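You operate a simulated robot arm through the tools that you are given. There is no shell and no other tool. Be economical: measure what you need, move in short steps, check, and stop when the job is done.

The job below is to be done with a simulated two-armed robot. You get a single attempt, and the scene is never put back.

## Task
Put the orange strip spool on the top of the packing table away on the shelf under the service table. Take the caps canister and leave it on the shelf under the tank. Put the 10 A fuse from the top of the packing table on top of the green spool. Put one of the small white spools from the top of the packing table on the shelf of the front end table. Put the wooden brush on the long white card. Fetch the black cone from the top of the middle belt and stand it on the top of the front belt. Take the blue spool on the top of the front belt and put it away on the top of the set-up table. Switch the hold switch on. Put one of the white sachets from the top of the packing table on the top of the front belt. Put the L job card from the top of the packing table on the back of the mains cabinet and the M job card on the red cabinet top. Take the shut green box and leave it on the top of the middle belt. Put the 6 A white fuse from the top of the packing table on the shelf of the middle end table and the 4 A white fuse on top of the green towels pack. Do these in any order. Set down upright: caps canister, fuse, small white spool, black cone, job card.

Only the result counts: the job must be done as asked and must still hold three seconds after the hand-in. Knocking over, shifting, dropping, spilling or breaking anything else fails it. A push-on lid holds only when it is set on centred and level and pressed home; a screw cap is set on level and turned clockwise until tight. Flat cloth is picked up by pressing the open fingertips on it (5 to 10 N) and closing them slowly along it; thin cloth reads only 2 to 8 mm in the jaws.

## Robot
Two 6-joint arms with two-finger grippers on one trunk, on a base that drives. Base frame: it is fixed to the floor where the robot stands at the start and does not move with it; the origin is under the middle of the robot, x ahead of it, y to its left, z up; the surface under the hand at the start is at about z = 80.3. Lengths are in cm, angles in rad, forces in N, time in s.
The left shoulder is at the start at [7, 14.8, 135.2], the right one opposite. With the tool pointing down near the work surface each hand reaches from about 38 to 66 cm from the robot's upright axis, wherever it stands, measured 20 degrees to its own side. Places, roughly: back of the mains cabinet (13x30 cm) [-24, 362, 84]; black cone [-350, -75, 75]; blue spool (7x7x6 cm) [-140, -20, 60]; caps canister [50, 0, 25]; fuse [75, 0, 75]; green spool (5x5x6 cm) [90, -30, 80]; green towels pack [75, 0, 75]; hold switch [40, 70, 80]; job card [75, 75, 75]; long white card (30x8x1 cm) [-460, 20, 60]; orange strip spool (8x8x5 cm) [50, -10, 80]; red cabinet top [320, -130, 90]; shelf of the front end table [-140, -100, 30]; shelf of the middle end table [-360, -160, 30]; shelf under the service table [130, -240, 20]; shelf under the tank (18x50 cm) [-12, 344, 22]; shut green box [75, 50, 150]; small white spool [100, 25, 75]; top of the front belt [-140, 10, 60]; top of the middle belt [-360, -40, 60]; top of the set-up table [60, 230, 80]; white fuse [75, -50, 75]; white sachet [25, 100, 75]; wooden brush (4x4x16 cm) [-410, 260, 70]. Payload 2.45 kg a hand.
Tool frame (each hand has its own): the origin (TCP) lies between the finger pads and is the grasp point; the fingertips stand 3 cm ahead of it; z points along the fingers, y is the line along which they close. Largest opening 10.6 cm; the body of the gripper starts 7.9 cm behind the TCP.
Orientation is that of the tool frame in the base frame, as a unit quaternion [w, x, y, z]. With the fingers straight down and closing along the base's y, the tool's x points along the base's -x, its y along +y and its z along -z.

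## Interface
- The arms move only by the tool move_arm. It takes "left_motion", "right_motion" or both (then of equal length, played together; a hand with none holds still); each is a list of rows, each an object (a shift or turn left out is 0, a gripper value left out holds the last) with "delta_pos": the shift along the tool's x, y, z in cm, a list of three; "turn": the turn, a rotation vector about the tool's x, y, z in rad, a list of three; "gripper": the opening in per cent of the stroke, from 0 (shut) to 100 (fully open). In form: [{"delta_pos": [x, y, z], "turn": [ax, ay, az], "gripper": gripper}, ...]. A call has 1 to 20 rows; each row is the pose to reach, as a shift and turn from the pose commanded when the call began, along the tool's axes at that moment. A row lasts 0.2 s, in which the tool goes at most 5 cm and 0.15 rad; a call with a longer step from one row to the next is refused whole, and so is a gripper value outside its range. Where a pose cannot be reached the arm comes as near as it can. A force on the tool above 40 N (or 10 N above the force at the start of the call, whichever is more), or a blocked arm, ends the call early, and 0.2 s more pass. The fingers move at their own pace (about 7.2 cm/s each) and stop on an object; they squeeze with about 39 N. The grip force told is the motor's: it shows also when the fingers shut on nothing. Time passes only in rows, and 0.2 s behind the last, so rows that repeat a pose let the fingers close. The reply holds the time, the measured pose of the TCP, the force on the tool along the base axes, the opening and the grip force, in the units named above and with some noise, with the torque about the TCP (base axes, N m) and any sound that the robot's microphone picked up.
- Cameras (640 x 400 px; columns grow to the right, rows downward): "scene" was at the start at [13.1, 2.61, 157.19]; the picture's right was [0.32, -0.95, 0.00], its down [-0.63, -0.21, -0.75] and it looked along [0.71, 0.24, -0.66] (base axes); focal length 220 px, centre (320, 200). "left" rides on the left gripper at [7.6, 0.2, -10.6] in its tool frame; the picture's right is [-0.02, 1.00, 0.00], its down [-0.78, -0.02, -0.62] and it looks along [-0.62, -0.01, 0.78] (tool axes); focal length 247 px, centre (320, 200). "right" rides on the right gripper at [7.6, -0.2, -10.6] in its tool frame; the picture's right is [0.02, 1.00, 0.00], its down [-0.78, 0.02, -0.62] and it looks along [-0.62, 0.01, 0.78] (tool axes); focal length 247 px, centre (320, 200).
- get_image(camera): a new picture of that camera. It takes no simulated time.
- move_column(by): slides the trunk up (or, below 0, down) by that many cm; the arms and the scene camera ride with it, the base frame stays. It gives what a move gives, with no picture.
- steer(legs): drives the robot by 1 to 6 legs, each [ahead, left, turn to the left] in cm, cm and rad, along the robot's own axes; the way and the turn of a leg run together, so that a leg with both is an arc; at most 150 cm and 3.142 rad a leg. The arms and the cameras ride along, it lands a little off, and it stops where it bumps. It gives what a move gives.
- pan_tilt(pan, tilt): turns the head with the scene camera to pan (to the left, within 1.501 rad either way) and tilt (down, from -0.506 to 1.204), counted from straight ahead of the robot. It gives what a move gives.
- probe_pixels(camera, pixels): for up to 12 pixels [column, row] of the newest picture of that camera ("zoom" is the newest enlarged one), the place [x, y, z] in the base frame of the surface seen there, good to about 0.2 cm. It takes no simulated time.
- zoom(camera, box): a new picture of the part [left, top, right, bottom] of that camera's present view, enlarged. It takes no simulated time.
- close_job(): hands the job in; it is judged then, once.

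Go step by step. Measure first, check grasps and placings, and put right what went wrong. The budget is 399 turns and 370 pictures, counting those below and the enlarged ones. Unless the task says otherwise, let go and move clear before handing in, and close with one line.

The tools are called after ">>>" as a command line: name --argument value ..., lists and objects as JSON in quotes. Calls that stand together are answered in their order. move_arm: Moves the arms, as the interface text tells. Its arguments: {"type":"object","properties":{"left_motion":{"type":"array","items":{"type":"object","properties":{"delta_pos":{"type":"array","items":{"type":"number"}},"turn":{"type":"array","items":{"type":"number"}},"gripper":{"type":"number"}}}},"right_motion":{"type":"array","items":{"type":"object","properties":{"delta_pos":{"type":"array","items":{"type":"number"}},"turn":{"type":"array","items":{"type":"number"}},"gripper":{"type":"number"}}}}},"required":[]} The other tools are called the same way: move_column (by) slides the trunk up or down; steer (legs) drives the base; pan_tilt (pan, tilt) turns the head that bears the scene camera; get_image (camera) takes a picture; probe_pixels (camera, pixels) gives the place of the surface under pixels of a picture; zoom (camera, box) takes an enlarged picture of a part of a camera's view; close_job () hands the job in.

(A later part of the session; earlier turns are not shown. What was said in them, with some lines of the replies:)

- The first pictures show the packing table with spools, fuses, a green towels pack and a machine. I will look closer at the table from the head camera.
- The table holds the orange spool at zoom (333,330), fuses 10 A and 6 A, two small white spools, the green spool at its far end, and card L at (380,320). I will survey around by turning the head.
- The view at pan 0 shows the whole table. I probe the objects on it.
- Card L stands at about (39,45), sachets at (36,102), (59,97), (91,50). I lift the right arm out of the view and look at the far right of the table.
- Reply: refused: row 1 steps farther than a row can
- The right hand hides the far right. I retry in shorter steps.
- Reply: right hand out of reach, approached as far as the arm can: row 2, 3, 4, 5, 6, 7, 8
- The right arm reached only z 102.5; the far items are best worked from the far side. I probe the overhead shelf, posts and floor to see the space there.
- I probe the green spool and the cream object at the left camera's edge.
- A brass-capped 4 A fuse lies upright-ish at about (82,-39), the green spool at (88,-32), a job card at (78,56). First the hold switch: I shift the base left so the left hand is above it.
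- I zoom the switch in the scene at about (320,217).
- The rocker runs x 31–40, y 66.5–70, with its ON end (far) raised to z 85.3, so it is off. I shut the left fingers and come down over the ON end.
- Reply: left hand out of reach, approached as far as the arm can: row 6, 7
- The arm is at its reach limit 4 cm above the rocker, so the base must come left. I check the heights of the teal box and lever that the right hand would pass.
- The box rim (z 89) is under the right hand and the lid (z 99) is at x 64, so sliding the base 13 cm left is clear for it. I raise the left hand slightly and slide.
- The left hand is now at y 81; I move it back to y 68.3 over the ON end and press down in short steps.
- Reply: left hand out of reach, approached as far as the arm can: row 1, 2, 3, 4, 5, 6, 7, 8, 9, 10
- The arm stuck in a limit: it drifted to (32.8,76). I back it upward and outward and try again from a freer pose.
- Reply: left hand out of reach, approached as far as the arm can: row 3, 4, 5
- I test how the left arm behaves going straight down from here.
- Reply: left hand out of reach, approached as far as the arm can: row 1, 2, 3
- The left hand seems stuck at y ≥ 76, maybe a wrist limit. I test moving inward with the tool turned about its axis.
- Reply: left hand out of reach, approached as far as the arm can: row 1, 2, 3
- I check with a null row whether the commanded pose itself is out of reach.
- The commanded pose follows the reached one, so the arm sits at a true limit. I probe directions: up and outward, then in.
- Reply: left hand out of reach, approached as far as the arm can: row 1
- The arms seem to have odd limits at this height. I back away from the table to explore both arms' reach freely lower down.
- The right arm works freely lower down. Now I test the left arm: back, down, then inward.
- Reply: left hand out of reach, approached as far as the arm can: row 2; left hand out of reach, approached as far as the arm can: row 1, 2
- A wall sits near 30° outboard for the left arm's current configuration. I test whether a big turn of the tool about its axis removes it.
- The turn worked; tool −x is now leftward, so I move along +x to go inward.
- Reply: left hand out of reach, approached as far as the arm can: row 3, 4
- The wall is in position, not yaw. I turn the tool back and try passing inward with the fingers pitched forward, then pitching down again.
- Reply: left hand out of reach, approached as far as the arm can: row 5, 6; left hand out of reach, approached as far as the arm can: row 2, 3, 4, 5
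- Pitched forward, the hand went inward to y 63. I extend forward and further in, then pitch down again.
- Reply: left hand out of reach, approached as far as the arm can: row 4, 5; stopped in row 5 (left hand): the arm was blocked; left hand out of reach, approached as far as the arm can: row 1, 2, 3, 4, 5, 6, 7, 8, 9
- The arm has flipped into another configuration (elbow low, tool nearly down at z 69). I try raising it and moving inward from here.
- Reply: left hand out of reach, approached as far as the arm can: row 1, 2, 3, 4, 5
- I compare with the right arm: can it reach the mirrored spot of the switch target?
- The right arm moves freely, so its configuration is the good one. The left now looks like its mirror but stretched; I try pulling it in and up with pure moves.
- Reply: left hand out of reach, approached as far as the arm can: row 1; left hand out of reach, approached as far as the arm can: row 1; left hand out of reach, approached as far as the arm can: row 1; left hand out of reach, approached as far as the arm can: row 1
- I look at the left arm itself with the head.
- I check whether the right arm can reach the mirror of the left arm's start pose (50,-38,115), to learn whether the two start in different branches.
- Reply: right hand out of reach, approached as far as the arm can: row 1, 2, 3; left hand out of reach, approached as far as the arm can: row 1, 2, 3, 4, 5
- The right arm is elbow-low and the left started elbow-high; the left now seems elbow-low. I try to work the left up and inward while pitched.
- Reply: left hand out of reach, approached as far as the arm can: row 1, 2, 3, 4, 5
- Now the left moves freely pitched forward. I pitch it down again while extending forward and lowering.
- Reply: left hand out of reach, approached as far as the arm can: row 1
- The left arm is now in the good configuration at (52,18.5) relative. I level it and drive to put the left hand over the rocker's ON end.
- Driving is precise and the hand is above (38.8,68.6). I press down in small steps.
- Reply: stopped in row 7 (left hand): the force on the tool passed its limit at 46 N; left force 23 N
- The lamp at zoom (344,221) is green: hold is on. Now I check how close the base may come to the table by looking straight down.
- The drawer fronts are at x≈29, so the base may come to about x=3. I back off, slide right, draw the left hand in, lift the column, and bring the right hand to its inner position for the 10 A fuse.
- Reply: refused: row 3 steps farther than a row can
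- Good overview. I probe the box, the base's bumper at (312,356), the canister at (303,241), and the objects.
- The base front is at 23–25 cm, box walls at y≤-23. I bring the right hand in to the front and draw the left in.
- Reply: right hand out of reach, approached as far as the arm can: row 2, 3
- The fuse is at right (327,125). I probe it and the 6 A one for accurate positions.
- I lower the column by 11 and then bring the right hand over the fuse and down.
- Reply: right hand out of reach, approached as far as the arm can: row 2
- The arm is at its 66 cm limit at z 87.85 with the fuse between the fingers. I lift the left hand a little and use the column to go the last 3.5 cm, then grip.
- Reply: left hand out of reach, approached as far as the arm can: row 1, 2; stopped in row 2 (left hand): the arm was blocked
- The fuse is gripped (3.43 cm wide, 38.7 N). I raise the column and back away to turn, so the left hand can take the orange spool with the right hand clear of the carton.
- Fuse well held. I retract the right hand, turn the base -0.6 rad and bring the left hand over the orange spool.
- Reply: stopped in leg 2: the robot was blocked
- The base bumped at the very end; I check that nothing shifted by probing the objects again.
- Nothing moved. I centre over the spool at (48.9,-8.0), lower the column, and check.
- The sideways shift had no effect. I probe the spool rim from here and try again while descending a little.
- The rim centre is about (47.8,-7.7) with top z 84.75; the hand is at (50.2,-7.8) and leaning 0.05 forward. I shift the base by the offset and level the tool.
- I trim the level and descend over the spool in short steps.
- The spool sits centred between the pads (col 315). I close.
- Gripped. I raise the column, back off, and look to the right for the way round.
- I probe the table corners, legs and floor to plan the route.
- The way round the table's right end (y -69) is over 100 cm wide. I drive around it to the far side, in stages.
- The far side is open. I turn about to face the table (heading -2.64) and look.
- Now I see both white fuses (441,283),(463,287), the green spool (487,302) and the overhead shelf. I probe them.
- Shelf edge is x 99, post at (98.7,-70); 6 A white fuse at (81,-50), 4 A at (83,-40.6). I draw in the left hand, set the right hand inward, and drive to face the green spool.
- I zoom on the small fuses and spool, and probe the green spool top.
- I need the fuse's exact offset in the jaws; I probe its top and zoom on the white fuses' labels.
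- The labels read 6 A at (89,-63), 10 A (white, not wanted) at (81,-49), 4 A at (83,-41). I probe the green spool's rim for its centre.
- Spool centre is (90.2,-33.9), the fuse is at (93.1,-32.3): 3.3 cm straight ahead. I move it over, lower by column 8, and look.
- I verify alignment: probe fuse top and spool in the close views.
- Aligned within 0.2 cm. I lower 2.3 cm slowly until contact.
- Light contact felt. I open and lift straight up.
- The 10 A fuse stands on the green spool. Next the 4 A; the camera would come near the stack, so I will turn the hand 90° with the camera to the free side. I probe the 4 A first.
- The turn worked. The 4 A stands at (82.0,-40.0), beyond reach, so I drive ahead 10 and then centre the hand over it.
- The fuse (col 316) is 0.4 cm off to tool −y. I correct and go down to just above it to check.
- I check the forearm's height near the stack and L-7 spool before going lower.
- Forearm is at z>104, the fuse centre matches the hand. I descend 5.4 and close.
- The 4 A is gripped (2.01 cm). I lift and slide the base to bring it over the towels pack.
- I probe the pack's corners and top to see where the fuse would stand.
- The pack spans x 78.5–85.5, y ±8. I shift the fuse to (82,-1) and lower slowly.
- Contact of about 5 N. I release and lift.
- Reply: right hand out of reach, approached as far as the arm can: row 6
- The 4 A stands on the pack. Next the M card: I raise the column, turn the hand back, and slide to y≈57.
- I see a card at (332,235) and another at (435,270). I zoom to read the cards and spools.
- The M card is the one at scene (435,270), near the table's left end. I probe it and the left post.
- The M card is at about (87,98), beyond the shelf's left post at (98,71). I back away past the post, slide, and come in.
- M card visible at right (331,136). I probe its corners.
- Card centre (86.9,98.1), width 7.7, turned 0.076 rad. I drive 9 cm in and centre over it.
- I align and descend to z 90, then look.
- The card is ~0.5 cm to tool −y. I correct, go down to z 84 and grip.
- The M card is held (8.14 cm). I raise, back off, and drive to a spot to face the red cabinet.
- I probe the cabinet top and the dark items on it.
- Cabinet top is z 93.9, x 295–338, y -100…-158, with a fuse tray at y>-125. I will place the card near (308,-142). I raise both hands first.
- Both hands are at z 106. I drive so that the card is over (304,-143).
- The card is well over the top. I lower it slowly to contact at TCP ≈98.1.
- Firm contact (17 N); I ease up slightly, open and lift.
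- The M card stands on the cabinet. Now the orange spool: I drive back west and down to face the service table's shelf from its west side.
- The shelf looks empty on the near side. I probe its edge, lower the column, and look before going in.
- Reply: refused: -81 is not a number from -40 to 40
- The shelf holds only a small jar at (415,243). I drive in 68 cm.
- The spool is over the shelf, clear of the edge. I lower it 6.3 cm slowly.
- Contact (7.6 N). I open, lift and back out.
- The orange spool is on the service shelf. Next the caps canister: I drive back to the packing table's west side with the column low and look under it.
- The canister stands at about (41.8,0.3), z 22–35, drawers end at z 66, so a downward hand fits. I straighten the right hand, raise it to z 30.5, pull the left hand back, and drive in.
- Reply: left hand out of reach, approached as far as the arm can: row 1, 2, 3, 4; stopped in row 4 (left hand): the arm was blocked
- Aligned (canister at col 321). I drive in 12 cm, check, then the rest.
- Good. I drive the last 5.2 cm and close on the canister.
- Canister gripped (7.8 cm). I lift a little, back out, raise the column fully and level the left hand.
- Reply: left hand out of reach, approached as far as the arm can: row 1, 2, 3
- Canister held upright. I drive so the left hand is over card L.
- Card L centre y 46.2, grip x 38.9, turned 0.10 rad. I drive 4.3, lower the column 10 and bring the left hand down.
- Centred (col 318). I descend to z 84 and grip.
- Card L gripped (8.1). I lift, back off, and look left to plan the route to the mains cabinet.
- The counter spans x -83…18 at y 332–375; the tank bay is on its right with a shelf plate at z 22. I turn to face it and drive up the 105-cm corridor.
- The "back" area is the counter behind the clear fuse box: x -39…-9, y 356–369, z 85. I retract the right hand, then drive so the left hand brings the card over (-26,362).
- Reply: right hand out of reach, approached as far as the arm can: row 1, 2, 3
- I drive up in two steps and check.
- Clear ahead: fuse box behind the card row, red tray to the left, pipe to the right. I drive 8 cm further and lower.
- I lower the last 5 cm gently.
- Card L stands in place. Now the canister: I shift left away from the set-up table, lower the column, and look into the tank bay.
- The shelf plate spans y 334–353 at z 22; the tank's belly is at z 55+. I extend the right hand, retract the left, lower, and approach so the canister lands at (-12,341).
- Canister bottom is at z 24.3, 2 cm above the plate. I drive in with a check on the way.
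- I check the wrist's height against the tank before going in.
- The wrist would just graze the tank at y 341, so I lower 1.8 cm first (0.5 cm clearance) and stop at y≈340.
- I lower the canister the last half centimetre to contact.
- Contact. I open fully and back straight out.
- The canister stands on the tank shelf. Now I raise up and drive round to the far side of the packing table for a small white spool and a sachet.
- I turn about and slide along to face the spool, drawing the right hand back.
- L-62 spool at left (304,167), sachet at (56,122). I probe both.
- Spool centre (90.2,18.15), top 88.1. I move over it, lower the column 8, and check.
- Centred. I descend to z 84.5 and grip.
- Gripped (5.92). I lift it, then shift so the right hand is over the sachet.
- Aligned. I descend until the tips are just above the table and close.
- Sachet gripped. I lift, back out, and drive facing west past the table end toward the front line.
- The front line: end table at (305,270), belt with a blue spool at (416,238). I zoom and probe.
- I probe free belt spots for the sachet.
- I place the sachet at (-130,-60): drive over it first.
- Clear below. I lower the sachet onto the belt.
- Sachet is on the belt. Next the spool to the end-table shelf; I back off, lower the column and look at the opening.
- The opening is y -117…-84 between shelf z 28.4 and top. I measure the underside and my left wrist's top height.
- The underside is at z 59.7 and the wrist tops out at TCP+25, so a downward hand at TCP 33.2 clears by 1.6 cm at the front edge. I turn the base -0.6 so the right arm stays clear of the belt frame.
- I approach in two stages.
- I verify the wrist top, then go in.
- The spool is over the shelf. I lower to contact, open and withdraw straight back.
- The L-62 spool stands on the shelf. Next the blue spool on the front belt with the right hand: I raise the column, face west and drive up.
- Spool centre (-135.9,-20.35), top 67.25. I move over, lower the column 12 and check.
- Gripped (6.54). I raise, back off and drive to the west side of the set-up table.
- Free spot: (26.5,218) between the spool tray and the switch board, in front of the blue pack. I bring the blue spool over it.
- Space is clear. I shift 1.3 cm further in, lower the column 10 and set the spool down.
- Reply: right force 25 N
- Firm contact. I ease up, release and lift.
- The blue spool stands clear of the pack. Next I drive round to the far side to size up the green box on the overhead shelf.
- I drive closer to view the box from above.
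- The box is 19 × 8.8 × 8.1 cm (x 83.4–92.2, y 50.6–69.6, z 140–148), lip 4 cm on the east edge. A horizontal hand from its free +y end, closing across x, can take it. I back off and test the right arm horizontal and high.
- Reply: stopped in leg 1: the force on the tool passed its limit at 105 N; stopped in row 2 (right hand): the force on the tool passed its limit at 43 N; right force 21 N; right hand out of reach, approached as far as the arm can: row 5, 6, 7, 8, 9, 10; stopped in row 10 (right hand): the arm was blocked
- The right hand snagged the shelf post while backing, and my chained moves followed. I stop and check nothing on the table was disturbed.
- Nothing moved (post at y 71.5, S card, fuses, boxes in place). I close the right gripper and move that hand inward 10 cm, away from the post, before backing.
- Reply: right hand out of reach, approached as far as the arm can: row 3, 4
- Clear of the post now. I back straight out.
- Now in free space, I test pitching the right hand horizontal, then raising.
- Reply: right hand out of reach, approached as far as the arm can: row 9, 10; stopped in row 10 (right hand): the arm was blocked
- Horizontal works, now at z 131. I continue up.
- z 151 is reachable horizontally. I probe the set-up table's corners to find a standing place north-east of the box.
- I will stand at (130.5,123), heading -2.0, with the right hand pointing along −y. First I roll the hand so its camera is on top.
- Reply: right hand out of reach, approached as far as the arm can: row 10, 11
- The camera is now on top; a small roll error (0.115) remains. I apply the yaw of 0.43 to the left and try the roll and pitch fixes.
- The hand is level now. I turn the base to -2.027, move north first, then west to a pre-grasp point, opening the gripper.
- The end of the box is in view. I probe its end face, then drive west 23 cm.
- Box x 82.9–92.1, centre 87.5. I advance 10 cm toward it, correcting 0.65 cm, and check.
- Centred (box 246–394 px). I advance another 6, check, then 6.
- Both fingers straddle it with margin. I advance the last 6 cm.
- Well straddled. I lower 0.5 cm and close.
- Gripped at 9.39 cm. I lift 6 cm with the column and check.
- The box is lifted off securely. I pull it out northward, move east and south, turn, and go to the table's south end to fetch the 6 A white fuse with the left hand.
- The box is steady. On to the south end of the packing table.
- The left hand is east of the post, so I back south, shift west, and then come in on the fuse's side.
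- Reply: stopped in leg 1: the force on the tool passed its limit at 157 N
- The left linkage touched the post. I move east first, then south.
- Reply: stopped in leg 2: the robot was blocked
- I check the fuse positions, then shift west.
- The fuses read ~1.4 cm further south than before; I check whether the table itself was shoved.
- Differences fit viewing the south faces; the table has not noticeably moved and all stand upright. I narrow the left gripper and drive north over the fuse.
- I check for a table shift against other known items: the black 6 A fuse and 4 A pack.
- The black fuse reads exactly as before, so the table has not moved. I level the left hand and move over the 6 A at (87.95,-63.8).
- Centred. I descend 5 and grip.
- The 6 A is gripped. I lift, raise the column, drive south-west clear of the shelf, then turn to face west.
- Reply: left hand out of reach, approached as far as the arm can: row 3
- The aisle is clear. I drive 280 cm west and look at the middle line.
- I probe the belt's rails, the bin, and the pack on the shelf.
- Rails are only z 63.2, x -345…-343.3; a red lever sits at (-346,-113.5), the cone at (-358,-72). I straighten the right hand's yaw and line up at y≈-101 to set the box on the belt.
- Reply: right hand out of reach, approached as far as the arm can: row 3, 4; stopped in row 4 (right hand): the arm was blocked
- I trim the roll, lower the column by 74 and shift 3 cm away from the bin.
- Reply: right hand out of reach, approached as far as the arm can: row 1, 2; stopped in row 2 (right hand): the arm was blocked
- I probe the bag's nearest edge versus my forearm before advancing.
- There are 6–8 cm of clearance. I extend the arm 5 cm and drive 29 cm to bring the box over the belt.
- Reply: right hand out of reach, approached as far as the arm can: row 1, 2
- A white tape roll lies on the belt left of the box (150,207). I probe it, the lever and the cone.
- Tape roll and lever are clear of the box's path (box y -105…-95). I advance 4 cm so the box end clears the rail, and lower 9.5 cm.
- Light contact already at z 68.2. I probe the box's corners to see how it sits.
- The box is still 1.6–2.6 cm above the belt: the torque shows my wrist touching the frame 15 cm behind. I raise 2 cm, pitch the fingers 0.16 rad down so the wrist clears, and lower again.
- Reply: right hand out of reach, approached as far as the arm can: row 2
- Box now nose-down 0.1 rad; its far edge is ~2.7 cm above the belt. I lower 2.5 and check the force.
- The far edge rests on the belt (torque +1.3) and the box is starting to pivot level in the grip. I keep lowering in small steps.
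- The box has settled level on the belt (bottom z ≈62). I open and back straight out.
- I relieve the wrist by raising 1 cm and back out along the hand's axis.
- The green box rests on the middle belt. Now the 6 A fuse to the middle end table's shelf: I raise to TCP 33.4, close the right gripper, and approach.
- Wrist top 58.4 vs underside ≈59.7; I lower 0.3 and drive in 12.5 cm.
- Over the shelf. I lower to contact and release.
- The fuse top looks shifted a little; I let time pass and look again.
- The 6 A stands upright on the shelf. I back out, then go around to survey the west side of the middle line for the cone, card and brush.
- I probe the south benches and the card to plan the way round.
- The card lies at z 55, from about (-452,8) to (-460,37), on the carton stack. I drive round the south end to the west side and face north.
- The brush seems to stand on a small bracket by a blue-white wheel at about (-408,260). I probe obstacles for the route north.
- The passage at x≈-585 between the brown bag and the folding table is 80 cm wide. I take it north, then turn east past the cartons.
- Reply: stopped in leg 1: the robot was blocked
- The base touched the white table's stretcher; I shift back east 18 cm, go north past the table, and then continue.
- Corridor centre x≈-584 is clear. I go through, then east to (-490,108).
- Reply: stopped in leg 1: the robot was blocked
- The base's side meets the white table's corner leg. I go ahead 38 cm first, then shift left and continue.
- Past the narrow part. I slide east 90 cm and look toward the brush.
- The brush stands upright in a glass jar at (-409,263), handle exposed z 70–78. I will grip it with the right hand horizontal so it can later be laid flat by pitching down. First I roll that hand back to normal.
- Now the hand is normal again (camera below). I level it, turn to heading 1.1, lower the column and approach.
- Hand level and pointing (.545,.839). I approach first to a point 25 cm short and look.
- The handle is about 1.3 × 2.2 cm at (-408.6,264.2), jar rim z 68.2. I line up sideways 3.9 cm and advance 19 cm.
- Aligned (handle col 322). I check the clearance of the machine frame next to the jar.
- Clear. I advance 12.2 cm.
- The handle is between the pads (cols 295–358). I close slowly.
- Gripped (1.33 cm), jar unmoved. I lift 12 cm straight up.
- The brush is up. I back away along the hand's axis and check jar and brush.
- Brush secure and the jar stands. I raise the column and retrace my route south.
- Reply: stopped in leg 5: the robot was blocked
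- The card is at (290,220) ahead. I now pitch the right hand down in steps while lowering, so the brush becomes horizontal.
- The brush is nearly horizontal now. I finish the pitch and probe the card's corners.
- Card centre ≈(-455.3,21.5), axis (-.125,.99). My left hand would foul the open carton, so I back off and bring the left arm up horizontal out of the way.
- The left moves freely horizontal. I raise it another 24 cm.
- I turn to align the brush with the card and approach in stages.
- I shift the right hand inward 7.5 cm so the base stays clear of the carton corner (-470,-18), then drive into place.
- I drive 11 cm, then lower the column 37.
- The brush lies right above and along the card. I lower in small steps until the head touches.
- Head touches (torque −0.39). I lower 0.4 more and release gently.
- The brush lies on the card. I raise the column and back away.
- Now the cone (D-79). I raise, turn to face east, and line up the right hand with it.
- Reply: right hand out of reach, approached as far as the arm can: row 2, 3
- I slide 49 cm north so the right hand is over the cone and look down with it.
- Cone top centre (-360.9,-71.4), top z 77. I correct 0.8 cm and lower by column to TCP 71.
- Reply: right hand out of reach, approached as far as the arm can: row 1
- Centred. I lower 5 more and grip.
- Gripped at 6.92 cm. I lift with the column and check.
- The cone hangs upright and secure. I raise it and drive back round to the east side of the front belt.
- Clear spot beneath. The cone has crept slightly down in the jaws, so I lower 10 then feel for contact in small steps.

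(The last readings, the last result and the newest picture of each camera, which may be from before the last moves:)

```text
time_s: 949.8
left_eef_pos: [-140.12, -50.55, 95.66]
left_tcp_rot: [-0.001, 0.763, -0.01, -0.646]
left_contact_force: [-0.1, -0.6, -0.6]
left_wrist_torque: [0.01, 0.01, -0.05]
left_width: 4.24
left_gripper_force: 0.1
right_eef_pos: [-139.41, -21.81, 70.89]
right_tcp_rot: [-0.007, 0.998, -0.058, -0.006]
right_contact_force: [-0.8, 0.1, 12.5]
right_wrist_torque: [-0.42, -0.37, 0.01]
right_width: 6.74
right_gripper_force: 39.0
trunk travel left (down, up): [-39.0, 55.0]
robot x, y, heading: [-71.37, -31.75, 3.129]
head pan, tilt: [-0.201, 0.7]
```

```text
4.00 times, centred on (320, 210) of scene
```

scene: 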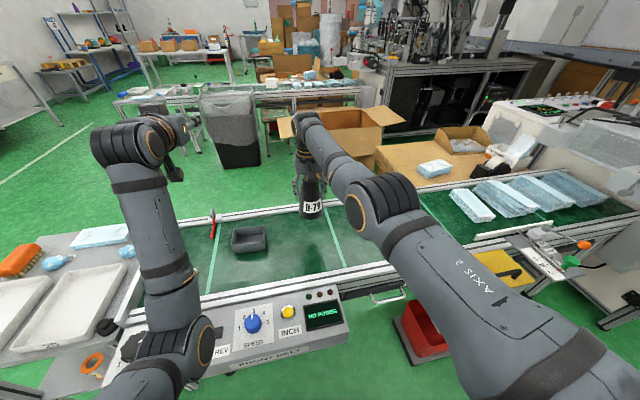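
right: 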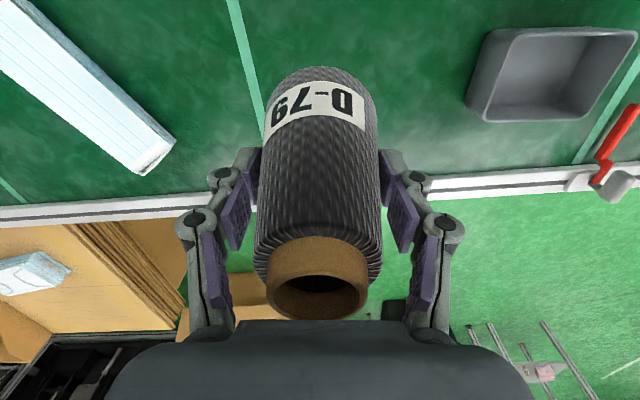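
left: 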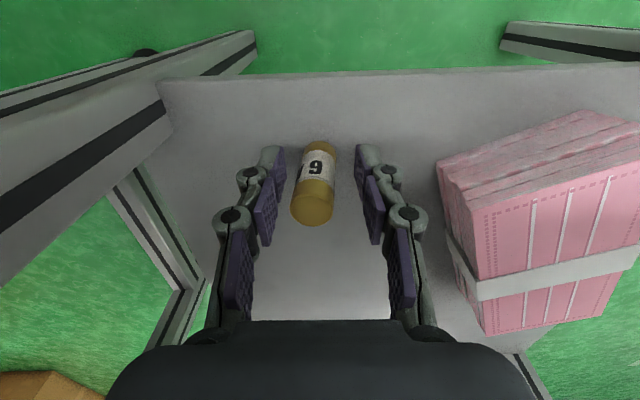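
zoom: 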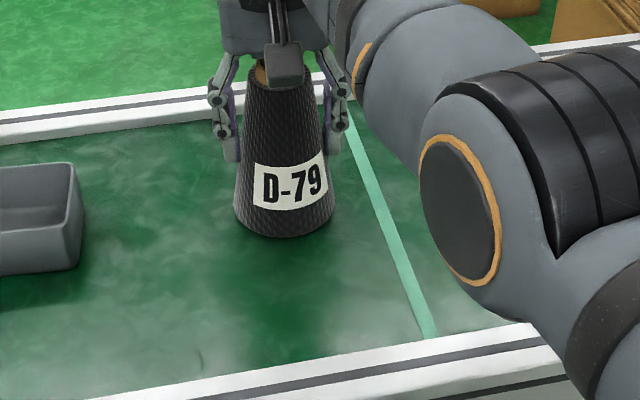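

Contact (12.5 N) with the cone upright. I open the jaws and raise straight up.

>>> move_arm --right_motion '[{"gripper": 80}, {"gripper": 100}, {"gripper": 100}, {"gripper": 100}]'

>>> move_column --by 15

>>> get_image --camera "right"

>>> steer --legs '[[-40, 0, 0]]'

>>> get_image --camera "scene"

```text
time_s: 950.8
left_eef_pos: [-140.16, -50.54, 95.55]
left_tcp_rot: [-0.002, 0.764, -0.011, -0.645]
left_contact_force: [-0.3, 0.9, -0.5]
left_wrist_torque: [-0.03, -0.01, 0.01]
left_width: 4.25
left_gripper_force: 0.1
right_eef_pos: [-139.49, -21.7, 70.58]
right_tcp_rot: [-0.008, 0.998, -0.059, -0.003]
right_contact_force: [0.4, -0.5, 0.4]
right_wrist_torque: [-0.01, -0.04, -0.01]
right_width: 10.57
right_gripper_force: 0.0
trunk travel left (down, up): [-39.0, 55.0]
robot x, y, heading: [-71.19, -32.26, 3.133]
head pan, tilt: [-0.201, 0.7]
```

```text
time_s: 952.5
left_eef_pos: [-140.25, -50.44, 110.61]
left_tcp_rot: [-0.002, 0.764, -0.01, -0.645]
left_contact_force: [-0.1, 0.0, -0.6]
left_wrist_torque: [0.01, -0.04, 0.0]
left_width: 4.26
left_gripper_force: 0.0
right_eef_pos: [-139.56, -21.58, 85.54]
right_tcp_rot: [-0.007, 0.998, -0.059, -0.003]
right_contact_force: [0.3, -0.4, 0.6]
right_wrist_torque: [-0.04, 0.04, 0.0]
right_width: 10.59
right_gripper_force: 0.1
trunk travel left (down, up): [-54.0, 40.0]
robot x, y, heading: [-71.22, -32.08, 3.125]
head pan, tilt: [-0.201, 0.7]
```

```text
79 pictures are left
```

right: 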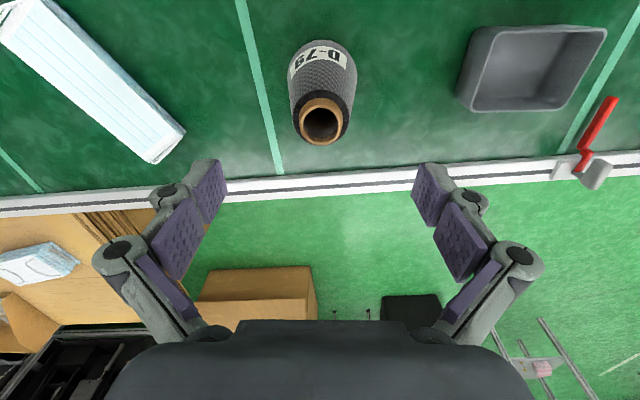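

```text
time_s: 955.0
left_eef_pos: [-99.98, -50.86, 110.59]
left_tcp_rot: [-0.002, 0.764, -0.01, -0.645]
left_contact_force: [0.1, -0.4, 0.4]
left_wrist_torque: [-0.01, -0.03, 0.0]
left_width: 4.25
left_gripper_force: 0.0
right_eef_pos: [-99.23, -21.97, 85.73]
right_tcp_rot: [-0.008, 0.998, -0.059, -0.004]
right_contact_force: [-0.5, 0.2, -0.3]
right_wrist_torque: [0.01, 0.02, 0.02]
right_width: 10.6
right_gripper_force: 0.1
trunk travel left (down, up): [-54.0, 40.0]
robot x, y, heading: [-30.97, -32.48, 3.133]
head pan, tilt: [-0.201, 0.7]
```

```text
78 pictures are left
```

scene: 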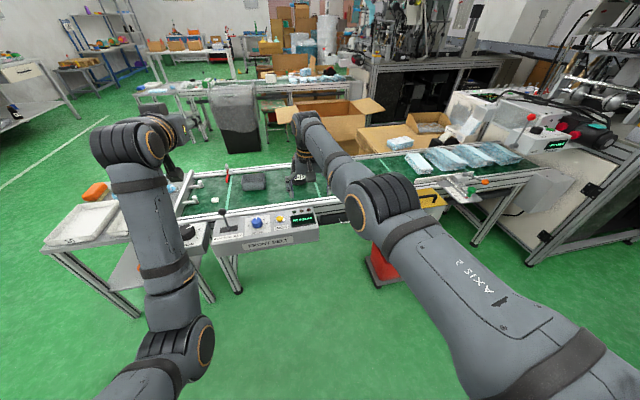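

The cone stands on the front belt. For a final check I turn round to view the packing table.

>>> steer --legs '[[0, 0, -1.571], [0, 0, -1.571]]'

>>> move_column --by 38

>>> pan_tilt --pan 0.1 --tilt 0.6

>>> get_image --camera "scene"

>>> zoom --camera "scene" --box '[240, 130, 440, 260]'

```text
time_s: 963.1
left_eef_pos: [37.63, -13.93, 110.6]
left_tcp_rot: [0.645, 0.01, 0.764, -0.001]
left_contact_force: [-0.4, 0.0, 0.1]
left_wrist_torque: [0.01, 0.02, 0.0]
left_width: 4.25
left_gripper_force: 0.0
right_eef_pos: [36.81, -42.83, 85.68]
right_tcp_rot: [0.003, 0.057, 0.998, -0.008]
right_contact_force: [-1.1, -0.3, 0.4]
right_wrist_torque: [-0.02, 0.02, -0.01]
right_width: 10.6
right_gripper_force: 0.0
trunk travel left (down, up): [-54.0, 40.0]
robot x, y, heading: [-31.18, -32.5, -0.008]
head pan, tilt: [-0.201, 0.7]
```

```text
time_s: 966.8
left_eef_pos: [37.66, -13.89, 148.54]
left_tcp_rot: [0.645, 0.01, 0.764, -0.001]
left_contact_force: [-0.3, 0.7, -0.2]
left_wrist_torque: [0.02, -0.03, 0.0]
left_width: 4.23
left_gripper_force: 0.0
right_eef_pos: [36.76, -42.8, 123.54]
right_tcp_rot: [0.003, 0.058, 0.998, -0.009]
right_contact_force: [1.0, 0.2, -0.3]
right_wrist_torque: [0.01, 0.0, -0.02]
right_width: 10.61
right_gripper_force: 0.0
trunk travel left (down, up): [-92.0, 2.0]
robot x, y, heading: [-31.09, -32.28, -0.008]
head pan, tilt: [-0.201, 0.7]
```

```text
time_s: 967.6
left_eef_pos: [37.62, -13.94, 148.49]
left_tcp_rot: [0.645, 0.01, 0.764, -0.001]
left_contact_force: [0.0, -0.6, 0.8]
left_wrist_torque: [0.0, 0.01, 0.0]
left_width: 4.24
left_gripper_force: 0.0
right_eef_pos: [36.9, -42.78, 123.6]
right_tcp_rot: [0.004, 0.057, 0.998, -0.008]
right_contact_force: [0.1, 0.0, -0.6]
right_wrist_torque: [-0.02, 0.01, -0.02]
right_width: 10.59
right_gripper_force: 0.0
trunk travel left (down, up): [-92.0, 2.0]
robot x, y, heading: [-30.7, -32.56, -0.01]
head pan, tilt: [0.099, 0.6]
```

```text
77 pictures are left
```

scene: 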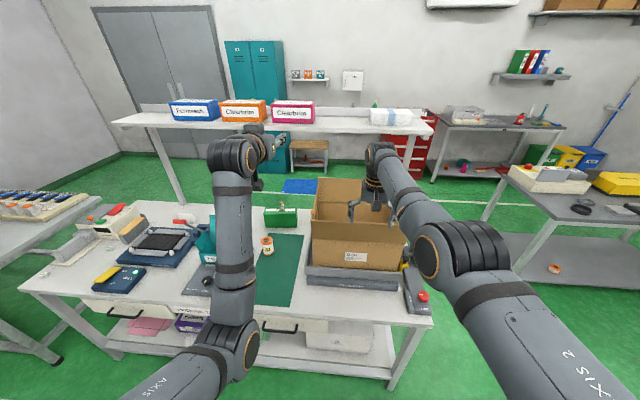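

```text
3.08 times, centred on (340, 195) of scene
```

zoom: 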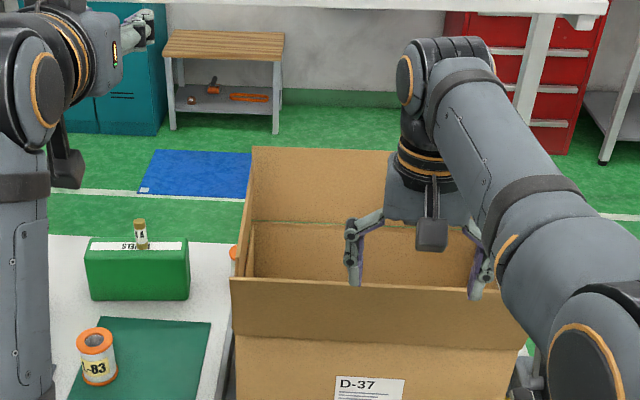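

The 4 A still stands on the pack. I back the arms away from the carton and view the rest of the table.

>>> steer --legs '[[-30, 0, 0]]'

>>> pan_tilt --pan 0.0 --tilt 0.5

>>> get_image --camera "scene"

>>> probe_pixels --camera "scene" --pixels '[[280, 195], [268, 210], [285, 225], [350, 225], [350, 240], [310, 180], [350, 205], [390, 200], [410, 262]]'

```text
time_s: 969.6
left_eef_pos: [7.86, -13.89, 148.41]
left_tcp_rot: [0.644, 0.01, 0.765, -0.001]
left_contact_force: [0.1, -0.1, -0.5]
left_wrist_torque: [0.01, -0.04, 0.0]
left_width: 4.24
left_gripper_force: 0.1
right_eef_pos: [7.08, -42.64, 123.44]
right_tcp_rot: [0.002, 0.058, 0.998, -0.008]
right_contact_force: [-0.3, -0.4, 0.5]
right_wrist_torque: [0.01, 0.02, 0.01]
right_width: 10.6
right_gripper_force: 0.2
trunk travel left (down, up): [-92.0, 2.0]
robot x, y, heading: [-61.05, -32.03, -0.008]
head pan, tilt: [0.099, 0.6]
```

```text
time_s: 970.3
left_eef_pos: [7.81, -13.81, 148.53]
left_tcp_rot: [0.644, 0.01, 0.765, -0.002]
left_contact_force: [0.8, -0.1, 0.0]
left_wrist_torque: [0.0, -0.06, 0.0]
left_width: 4.24
left_gripper_force: 0.1
right_eef_pos: [6.92, -42.62, 123.57]
right_tcp_rot: [0.002, 0.058, 0.998, -0.007]
right_contact_force: [0.7, -0.4, 0.1]
right_wrist_torque: [-0.05, 0.02, 0.0]
right_width: 10.61
right_gripper_force: 0.1
trunk travel left (down, up): [-92.0, 2.0]
robot x, y, heading: [-60.97, -32.27, -0.007]
head pan, tilt: [0.0, 0.499]
```

```text
75 pictures are left
```

scene: 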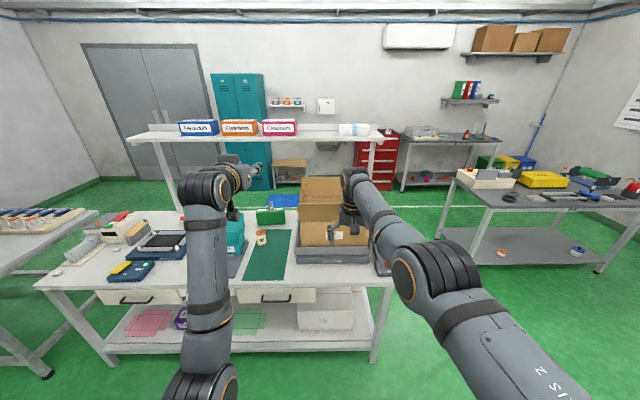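

```text
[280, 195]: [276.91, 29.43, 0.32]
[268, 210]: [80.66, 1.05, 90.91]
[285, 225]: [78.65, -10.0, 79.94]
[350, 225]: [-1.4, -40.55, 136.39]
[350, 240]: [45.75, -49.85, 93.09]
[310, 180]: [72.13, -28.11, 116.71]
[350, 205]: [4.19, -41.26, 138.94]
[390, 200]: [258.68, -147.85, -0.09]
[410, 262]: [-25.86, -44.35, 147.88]
```

I shift south to see the carton and the stack without my arms in the way.

>>> steer --legs '[[0, 75, 0]]'

>>> pan_tilt --pan -0.7 --tilt 0.5

>>> get_image --camera "scene"

```text
time_s: 974.4
left_eef_pos: [8.58, 61.55, 148.6]
left_tcp_rot: [0.645, 0.011, 0.764, -0.001]
left_contact_force: [0.4, -0.3, 0.2]
left_wrist_torque: [0.04, -0.01, 0.0]
left_width: 4.28
left_gripper_force: 0.2
right_eef_pos: [7.64, 32.82, 123.52]
right_tcp_rot: [0.003, 0.06, 0.998, -0.007]
right_contact_force: [0.1, 0.6, 0.3]
right_wrist_torque: [0.02, -0.03, -0.02]
right_width: 10.58
right_gripper_force: 0.0
trunk travel left (down, up): [-92.0, 2.0]
robot x, y, heading: [-60.82, 43.44, -0.012]
head pan, tilt: [0.0, 0.499]
```

```text
time_s: 975.4
left_eef_pos: [8.47, 61.75, 148.58]
left_tcp_rot: [0.645, 0.01, 0.764, -0.002]
left_contact_force: [0.5, 0.2, 0.3]
left_wrist_torque: [0.03, -0.02, -0.01]
left_width: 4.22
left_gripper_force: 0.1
right_eef_pos: [7.7, 32.92, 123.63]
right_tcp_rot: [0.003, 0.059, 0.998, -0.008]
right_contact_force: [0.8, 0.3, -0.1]
right_wrist_torque: [0.0, 0.0, -0.01]
right_width: 10.63
right_gripper_force: 0.1
trunk travel left (down, up): [-92.0, 2.0]
robot x, y, heading: [-60.8, 43.81, -0.015]
head pan, tilt: [-0.7, 0.499]
```

```text
74 pictures are left
```

scene: 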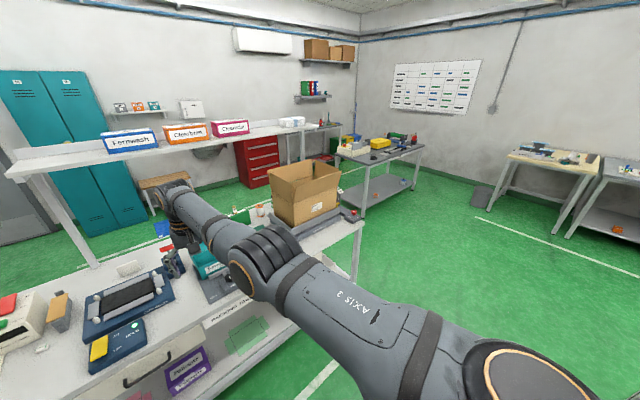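

>>> zoom --camera "scene" --box '[220, 140, 380, 260]'

>>> probe_pixels --camera "zoom" --pixels '[[195, 110], [280, 80], [480, 120], [385, 210], [230, 230], [490, 300], [165, 250], [90, 250], [310, 95], [430, 180]]'

```text
3.33 times, centred on (300, 200) of scene
```

zoom: 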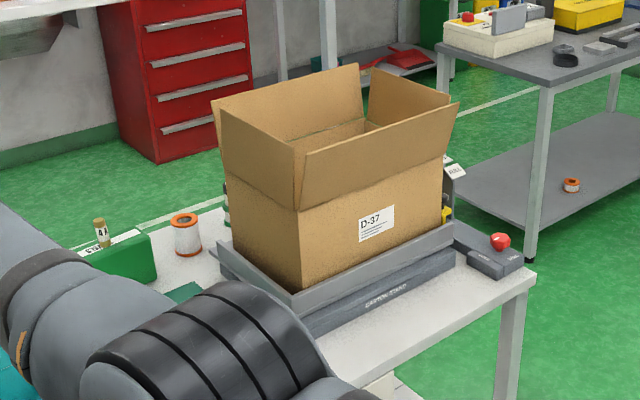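

```text
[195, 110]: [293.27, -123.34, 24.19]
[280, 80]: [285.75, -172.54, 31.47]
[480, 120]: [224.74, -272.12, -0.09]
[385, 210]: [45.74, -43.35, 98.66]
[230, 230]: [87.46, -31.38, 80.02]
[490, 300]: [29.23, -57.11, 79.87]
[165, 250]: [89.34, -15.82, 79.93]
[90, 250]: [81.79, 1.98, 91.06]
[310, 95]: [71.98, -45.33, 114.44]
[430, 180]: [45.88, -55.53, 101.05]
```

>>> probe_pixels --camera "zoom" --pixels '[[380, 145], [440, 115], [310, 165], [305, 200], [260, 120], [222, 105], [255, 180], [410, 95], [450, 108]]'

```text
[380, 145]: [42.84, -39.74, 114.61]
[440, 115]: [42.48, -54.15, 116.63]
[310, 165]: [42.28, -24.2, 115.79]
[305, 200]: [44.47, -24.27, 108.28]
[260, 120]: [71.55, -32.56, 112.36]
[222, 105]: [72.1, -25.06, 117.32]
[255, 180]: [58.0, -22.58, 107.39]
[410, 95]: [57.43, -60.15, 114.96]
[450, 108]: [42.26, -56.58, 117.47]
```

The carton's flaps look more upright than at the start; I check whether the carton body itself has moved.

>>> zoom --camera "scene" --box '[255, 150, 365, 240]'

>>> probe_pixels --camera "zoom" --pixels '[[265, 290], [270, 350], [268, 230], [440, 250], [150, 240], [470, 130], [340, 120], [290, 170], [100, 130], [330, 60], [120, 320], [400, 330]]'

```text
4.44 times, centred on (310, 195) of scene
```

zoom: 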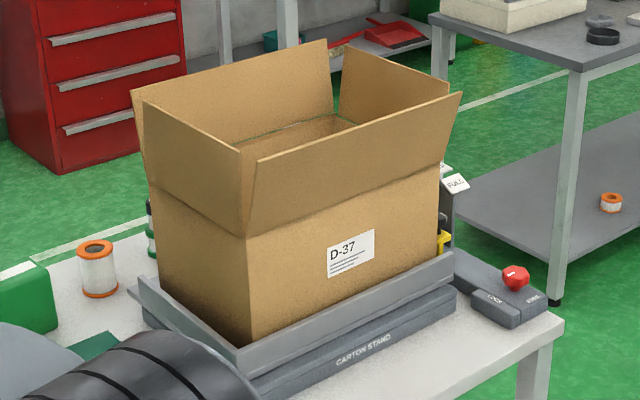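

```text
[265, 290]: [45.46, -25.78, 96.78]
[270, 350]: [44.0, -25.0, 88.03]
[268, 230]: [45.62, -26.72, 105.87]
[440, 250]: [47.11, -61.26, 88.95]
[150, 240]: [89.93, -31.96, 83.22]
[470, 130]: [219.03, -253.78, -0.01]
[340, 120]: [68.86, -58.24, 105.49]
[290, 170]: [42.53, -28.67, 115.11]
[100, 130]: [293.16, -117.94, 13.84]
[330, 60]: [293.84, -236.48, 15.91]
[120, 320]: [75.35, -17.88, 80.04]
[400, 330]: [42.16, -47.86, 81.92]
```

Only the west flap has changed: it leaned out to x≈35 and my hand pushed it up to x≈42; the carton itself has not moved. I will gently press it back from inside with closed fingers.

>>> move_column --by 1.9

>>> move_arm --right_motion '[{"gripper": 0}, {"gripper": 0}, {"gripper": 0}, {"gripper": 0}, {"gripper": 0}]'

>>> steer --legs '[[0, -74.5, 0.012], [42.5, 0, 0]]'

>>> get_image --camera "right"

>>> pan_tilt --pan -0.1 --tilt 0.6

>>> get_image --camera "scene"

```text
time_s: 976.1
left_eef_pos: [8.44, 61.74, 150.52]
left_tcp_rot: [0.645, 0.01, 0.764, -0.002]
left_contact_force: [0.2, 0.0, 0.3]
left_wrist_torque: [0.0, 0.01, -0.03]
left_width: 4.25
left_gripper_force: 0.1
right_eef_pos: [7.75, 32.96, 125.77]
right_tcp_rot: [0.003, 0.06, 0.998, -0.008]
right_contact_force: [-0.8, 0.6, 0.5]
right_wrist_torque: [-0.01, -0.03, -0.03]
right_width: 10.6
right_gripper_force: 0.1
trunk travel left (down, up): [-93.9, 0.1]
robot x, y, heading: [-60.3, 43.38, -0.014]
head pan, tilt: [-0.7, 0.499]
```

```text
time_s: 977.3
left_eef_pos: [8.51, 61.73, 150.44]
left_tcp_rot: [0.645, 0.01, 0.764, -0.001]
left_contact_force: [-0.2, -0.1, -0.4]
left_wrist_torque: [0.03, 0.0, -0.03]
left_width: 4.25
left_gripper_force: 0.1
right_eef_pos: [7.73, 33.01, 125.56]
right_tcp_rot: [0.002, 0.06, 0.998, -0.007]
right_contact_force: [0.1, 0.0, 0.1]
right_wrist_torque: [0.06, 0.0, -0.01]
right_width: 0.0
right_gripper_force: 28.3
trunk travel left (down, up): [-93.9, 0.1]
robot x, y, heading: [-60.2, 43.67, -0.01]
head pan, tilt: [-0.7, 0.499]
```

```text
time_s: 983.5
left_eef_pos: [50.33, -11.23, 150.53]
left_tcp_rot: [0.646, 0.005, 0.763, 0.003]
left_contact_force: [0.0, 0.4, 0.4]
left_wrist_torque: [-0.02, 0.0, 0.0]
left_width: 4.23
left_gripper_force: 0.2
right_eef_pos: [50.11, -40.15, 125.57]
right_tcp_rot: [0.003, 0.053, 0.999, -0.007]
right_contact_force: [-0.3, 0.7, -0.1]
right_wrist_torque: [0.03, -0.06, -0.01]
right_width: 0.0
right_gripper_force: 29.0
trunk travel left (down, up): [-93.9, 0.1]
robot x, y, heading: [-18.06, -30.52, 0.0]
head pan, tilt: [-0.7, 0.499]
```

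```text
71 pictures are left
```

right: 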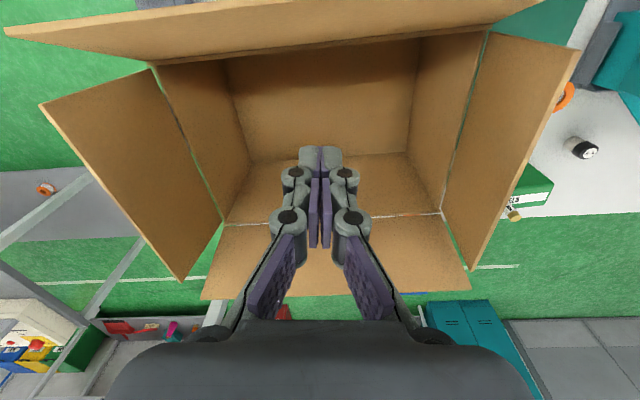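

```text
time_s: 984.5
left_eef_pos: [50.74, -11.3, 150.47]
left_tcp_rot: [0.645, 0.005, 0.764, 0.003]
left_contact_force: [0.8, 1.0, -0.1]
left_wrist_torque: [-0.03, -0.03, -0.02]
left_width: 4.24
left_gripper_force: 0.1
right_eef_pos: [50.34, -40.01, 125.4]
right_tcp_rot: [0.001, 0.052, 0.999, -0.008]
right_contact_force: [0.4, 0.9, 0.6]
right_wrist_torque: [0.03, -0.01, 0.0]
right_width: 0.01
right_gripper_force: 29.1
trunk travel left (down, up): [-93.9, 0.1]
robot x, y, heading: [-17.41, -30.41, 0.002]
head pan, tilt: [-0.099, 0.6]
```

```text
70 pictures are left
```

scene: 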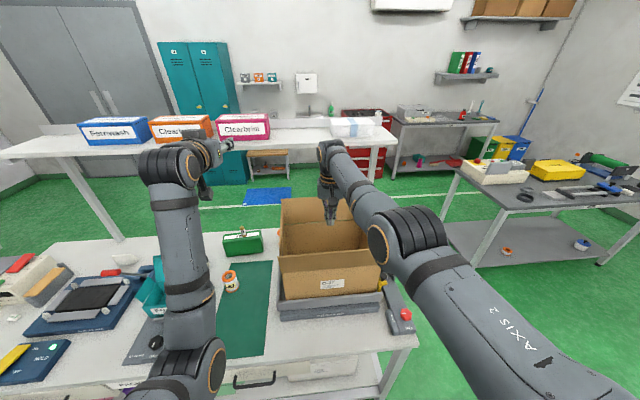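

I lower the fingertips inside the carton to z≈112, then ease the base back 11 cm, pressing the flap outward.

>>> move_column --by -10.5

>>> steer --legs '[[-7, 0, 0]]'

>>> get_image --camera "right"

>>> probe_pixels --camera "right" --pixels '[[150, 30], [450, 10], [300, 30], [100, 100], [540, 60], [300, 90]]'

```text
time_s: 985.9
left_eef_pos: [50.71, -11.25, 139.88]
left_tcp_rot: [0.645, 0.005, 0.764, 0.003]
left_contact_force: [0.0, 0.0, 0.0]
left_wrist_torque: [0.03, -0.01, -0.03]
left_width: 4.26
left_gripper_force: 0.1
right_eef_pos: [50.24, -40.19, 115.01]
right_tcp_rot: [0.003, 0.052, 0.999, -0.008]
right_contact_force: [-0.1, 0.3, -0.3]
right_wrist_torque: [-0.01, 0.0, 0.02]
right_width: 0.01
right_gripper_force: 28.9
trunk travel left (down, up): [-83.4, 10.6]
robot x, y, heading: [-17.83, -30.28, -0.002]
head pan, tilt: [-0.099, 0.6]
```

```text
time_s: 986.9
left_eef_pos: [44.51, -11.23, 139.44]
left_tcp_rot: [0.643, 0.006, 0.766, 0.002]
left_contact_force: [0.9, 0.1, -0.1]
left_wrist_torque: [0.0, -0.02, 0.01]
left_width: 4.21
left_gripper_force: 0.1
right_eef_pos: [43.93, -40.21, 114.5]
right_tcp_rot: [0.0, 0.053, 0.999, -0.008]
right_contact_force: [0.3, -0.3, -0.7]
right_wrist_torque: [-0.02, 0.09, -0.02]
right_width: 0.0
right_gripper_force: 28.9
trunk travel left (down, up): [-83.4, 10.6]
robot x, y, heading: [-24.67, -30.46, 0.002]
head pan, tilt: [-0.099, 0.6]
```

```text
69 pictures are left
```

right: 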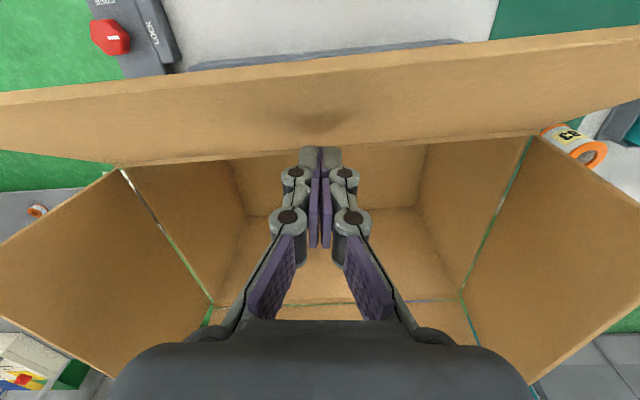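

```text
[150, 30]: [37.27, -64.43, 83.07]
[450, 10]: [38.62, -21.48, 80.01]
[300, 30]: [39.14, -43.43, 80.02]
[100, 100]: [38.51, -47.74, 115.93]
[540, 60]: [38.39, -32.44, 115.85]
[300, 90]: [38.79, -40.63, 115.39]
```

The flap yields easily (now x 38.4 at z 116). I press 6.5 cm further to its original lean.

>>> steer --legs '[[-6.3, 0, 0]]'

>>> get_image --camera "right"

>>> probe_pixels --camera "right" --pixels '[[100, 120], [500, 100], [300, 90], [100, 60], [540, 60], [300, 130], [300, 60]]'

```text
time_s: 987.9
left_eef_pos: [38.28, -11.34, 139.4]
left_tcp_rot: [0.641, 0.005, 0.767, 0.002]
left_contact_force: [0.6, -0.1, -0.4]
left_wrist_torque: [0.01, -0.03, 0.01]
left_width: 4.22
left_gripper_force: 0.1
right_eef_pos: [37.71, -40.14, 114.48]
right_tcp_rot: [-0.001, 0.051, 0.999, -0.008]
right_contact_force: [0.1, 0.0, -0.5]
right_wrist_torque: [-0.01, 0.05, -0.02]
right_width: 0.03
right_gripper_force: 28.4
trunk travel left (down, up): [-83.4, 10.6]
robot x, y, heading: [-31.22, -30.44, 0.004]
head pan, tilt: [-0.099, 0.6]
```

```text
68 pictures are left
```

right: 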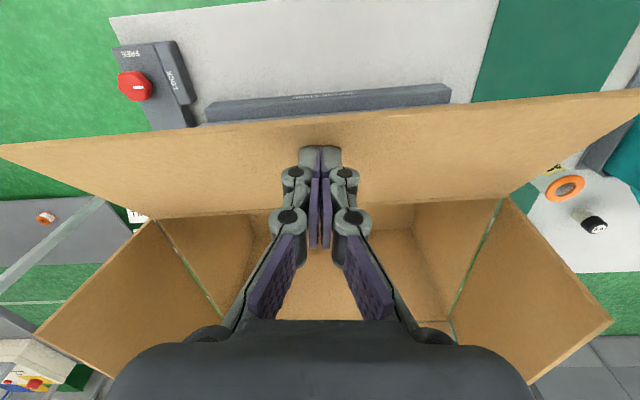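

```text
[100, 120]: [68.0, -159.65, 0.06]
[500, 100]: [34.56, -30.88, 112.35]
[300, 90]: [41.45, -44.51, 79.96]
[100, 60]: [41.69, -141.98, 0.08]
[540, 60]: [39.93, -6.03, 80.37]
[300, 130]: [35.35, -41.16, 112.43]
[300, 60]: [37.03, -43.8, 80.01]
```

The flap's edge is back at (35,112), as at the start. I move off it, raise, and retreat.

>>> steer --legs '[[2.5, 0, 0]]'

>>> move_column --by 10.4

>>> steer --legs '[[-35, 0, 0]]'

>>> pan_tilt --pan -0.1 --tilt 0.5

>>> get_image --camera "scene"

>>> zoom --camera "scene" --box '[200, 160, 420, 300]'

```text
time_s: 988.7
left_eef_pos: [39.16, -11.26, 140.44]
left_tcp_rot: [0.647, 0.005, 0.763, 0.003]
left_contact_force: [-1.7, 0.1, 0.5]
left_wrist_torque: [0.02, 0.03, -0.01]
left_width: 4.22
left_gripper_force: 0.1
right_eef_pos: [38.89, -40.11, 115.51]
right_tcp_rot: [0.006, 0.051, 0.999, -0.007]
right_contact_force: [-0.8, 0.4, 0.1]
right_wrist_torque: [-0.01, -0.11, -0.01]
right_width: 0.0
right_gripper_force: 28.7
trunk travel left (down, up): [-83.4, 10.6]
robot x, y, heading: [-28.4, -30.81, 0.002]
head pan, tilt: [-0.099, 0.6]
```

```text
time_s: 990.1
left_eef_pos: [39.91, -11.37, 150.38]
left_tcp_rot: [0.645, 0.005, 0.764, 0.003]
left_contact_force: [-0.1, 1.1, 0.4]
left_wrist_torque: [0.02, 0.0, 0.0]
left_width: 4.23
left_gripper_force: 0.0
right_eef_pos: [39.38, -40.08, 125.39]
right_tcp_rot: [0.002, 0.052, 0.999, -0.008]
right_contact_force: [-0.1, 0.0, 0.3]
right_wrist_torque: [0.0, -0.01, 0.01]
right_width: 0.0
right_gripper_force: 28.7
trunk travel left (down, up): [-93.8, 0.2]
robot x, y, heading: [-28.16, -30.77, 0.001]
head pan, tilt: [-0.099, 0.6]
```

```text
time_s: 992.4
left_eef_pos: [5.68, -11.43, 150.07]
left_tcp_rot: [0.644, 0.006, 0.765, 0.002]
left_contact_force: [-0.1, 0.3, 0.4]
left_wrist_torque: [0.01, -0.04, -0.02]
left_width: 4.24
left_gripper_force: 0.0
right_eef_pos: [5.11, -40.23, 125.22]
right_tcp_rot: [0.002, 0.051, 0.999, -0.008]
right_contact_force: [0.6, -0.4, 0.1]
right_wrist_torque: [0.0, 0.03, -0.04]
right_width: 0.02
right_gripper_force: 28.5
trunk travel left (down, up): [-93.8, 0.2]
robot x, y, heading: [-63.34, -30.67, 0.003]
head pan, tilt: [-0.099, 0.6]
```

```text
time_s: 993.0
left_eef_pos: [5.56, -11.37, 150.29]
left_tcp_rot: [0.644, 0.006, 0.765, 0.002]
left_contact_force: [0.4, -0.3, -0.7]
left_wrist_torque: [-0.01, 0.05, 0.02]
left_width: 4.24
left_gripper_force: 0.0
right_eef_pos: [4.92, -40.32, 125.26]
right_tcp_rot: [0.002, 0.052, 0.999, -0.009]
right_contact_force: [-0.5, -0.1, -0.4]
right_wrist_torque: [-0.01, 0.05, 0.01]
right_width: 0.01
right_gripper_force: 28.7
trunk travel left (down, up): [-93.8, 0.2]
robot x, y, heading: [-63.25, -30.63, -0.002]
head pan, tilt: [-0.099, 0.499]
```

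```text
67 pictures are left
```

scene: 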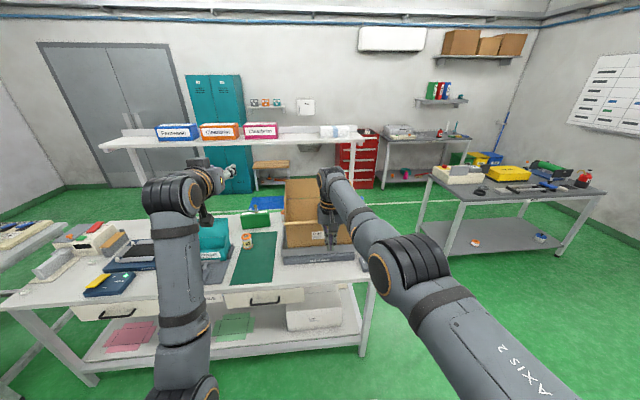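

```text
2.86 times, centred on (310, 230) of scene
```

zoom: 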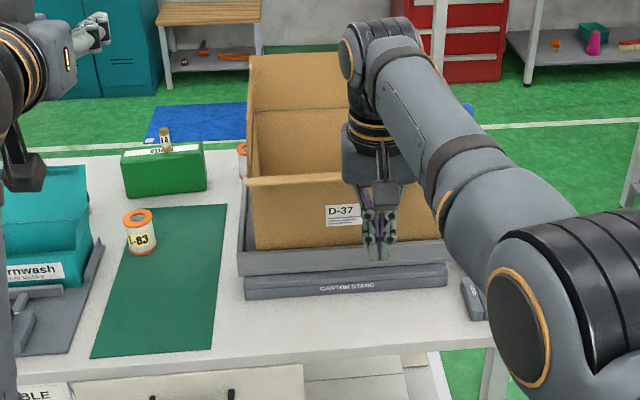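

>>> probe_pixels --camera "zoom" --pixels '[[300, 180], [260, 183], [330, 195], [340, 215], [270, 220], [410, 190], [345, 290]]'

>>> steer --legs '[[0, 75, 0]]'

>>> pan_tilt --pan -0.75 --tilt 0.5

>>> zoom --camera "scene" --box '[230, 130, 400, 260]'

```text
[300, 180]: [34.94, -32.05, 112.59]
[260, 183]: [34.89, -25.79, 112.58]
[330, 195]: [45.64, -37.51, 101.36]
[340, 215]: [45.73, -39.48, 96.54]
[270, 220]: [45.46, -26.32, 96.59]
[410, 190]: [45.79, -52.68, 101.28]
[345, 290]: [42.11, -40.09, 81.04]
```

```text
time_s: 997.1
left_eef_pos: [5.17, 64.06, 150.21]
left_tcp_rot: [0.644, 0.007, 0.765, 0.001]
left_contact_force: [-0.1, 0.4, 0.7]
left_wrist_torque: [0.0, -0.03, 0.03]
left_width: 4.22
left_gripper_force: 0.1
right_eef_pos: [4.67, 35.28, 125.33]
right_tcp_rot: [0.003, 0.053, 0.999, -0.007]
right_contact_force: [-0.5, 0.5, -0.3]
right_wrist_torque: [0.0, 0.0, 0.01]
right_width: 0.0
right_gripper_force: 28.4
trunk travel left (down, up): [-93.8, 0.2]
robot x, y, heading: [-63.75, 45.38, 0.002]
head pan, tilt: [-0.099, 0.499]
```

```text
time_s: 998.1
left_eef_pos: [5.3, 64.38, 150.31]
left_tcp_rot: [0.644, 0.006, 0.765, 0.002]
left_contact_force: [-0.8, 0.0, -0.2]
left_wrist_torque: [-0.01, 0.02, 0.0]
left_width: 4.23
left_gripper_force: 0.0
right_eef_pos: [4.67, 35.54, 125.34]
right_tcp_rot: [0.002, 0.053, 0.999, -0.008]
right_contact_force: [0.4, 1.1, 1.4]
right_wrist_torque: [-0.02, -0.01, -0.02]
right_width: 0.0
right_gripper_force: 28.6
trunk travel left (down, up): [-93.8, 0.2]
robot x, y, heading: [-62.99, 45.16, 0.0]
head pan, tilt: [-0.75, 0.499]
```

```text
3.08 times, centred on (315, 195) of scene
```

zoom: 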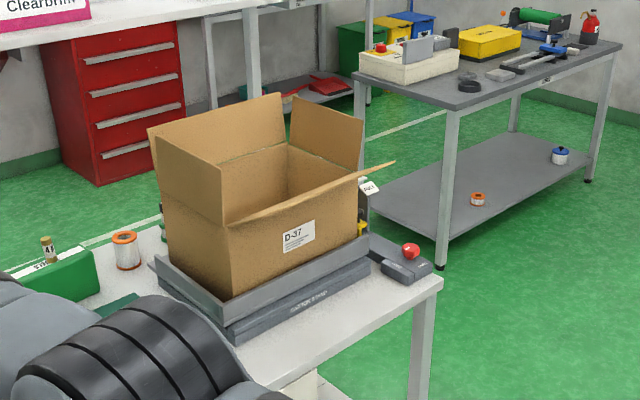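

The flap is back where it started, and the 10 A and 4 A fuses stand in place. The hold lamp is lit and both hands are empty and clear, so I hand the job in.

>>> close_job

```text
The job is handed in.
```

All the items were placed as asked and the hold switch is on, both hands are clear, and the job has been handed in. Along the way my hands struck the shelf posts and folded up one carton flap, which I pressed back. The table and the carton had not moved.
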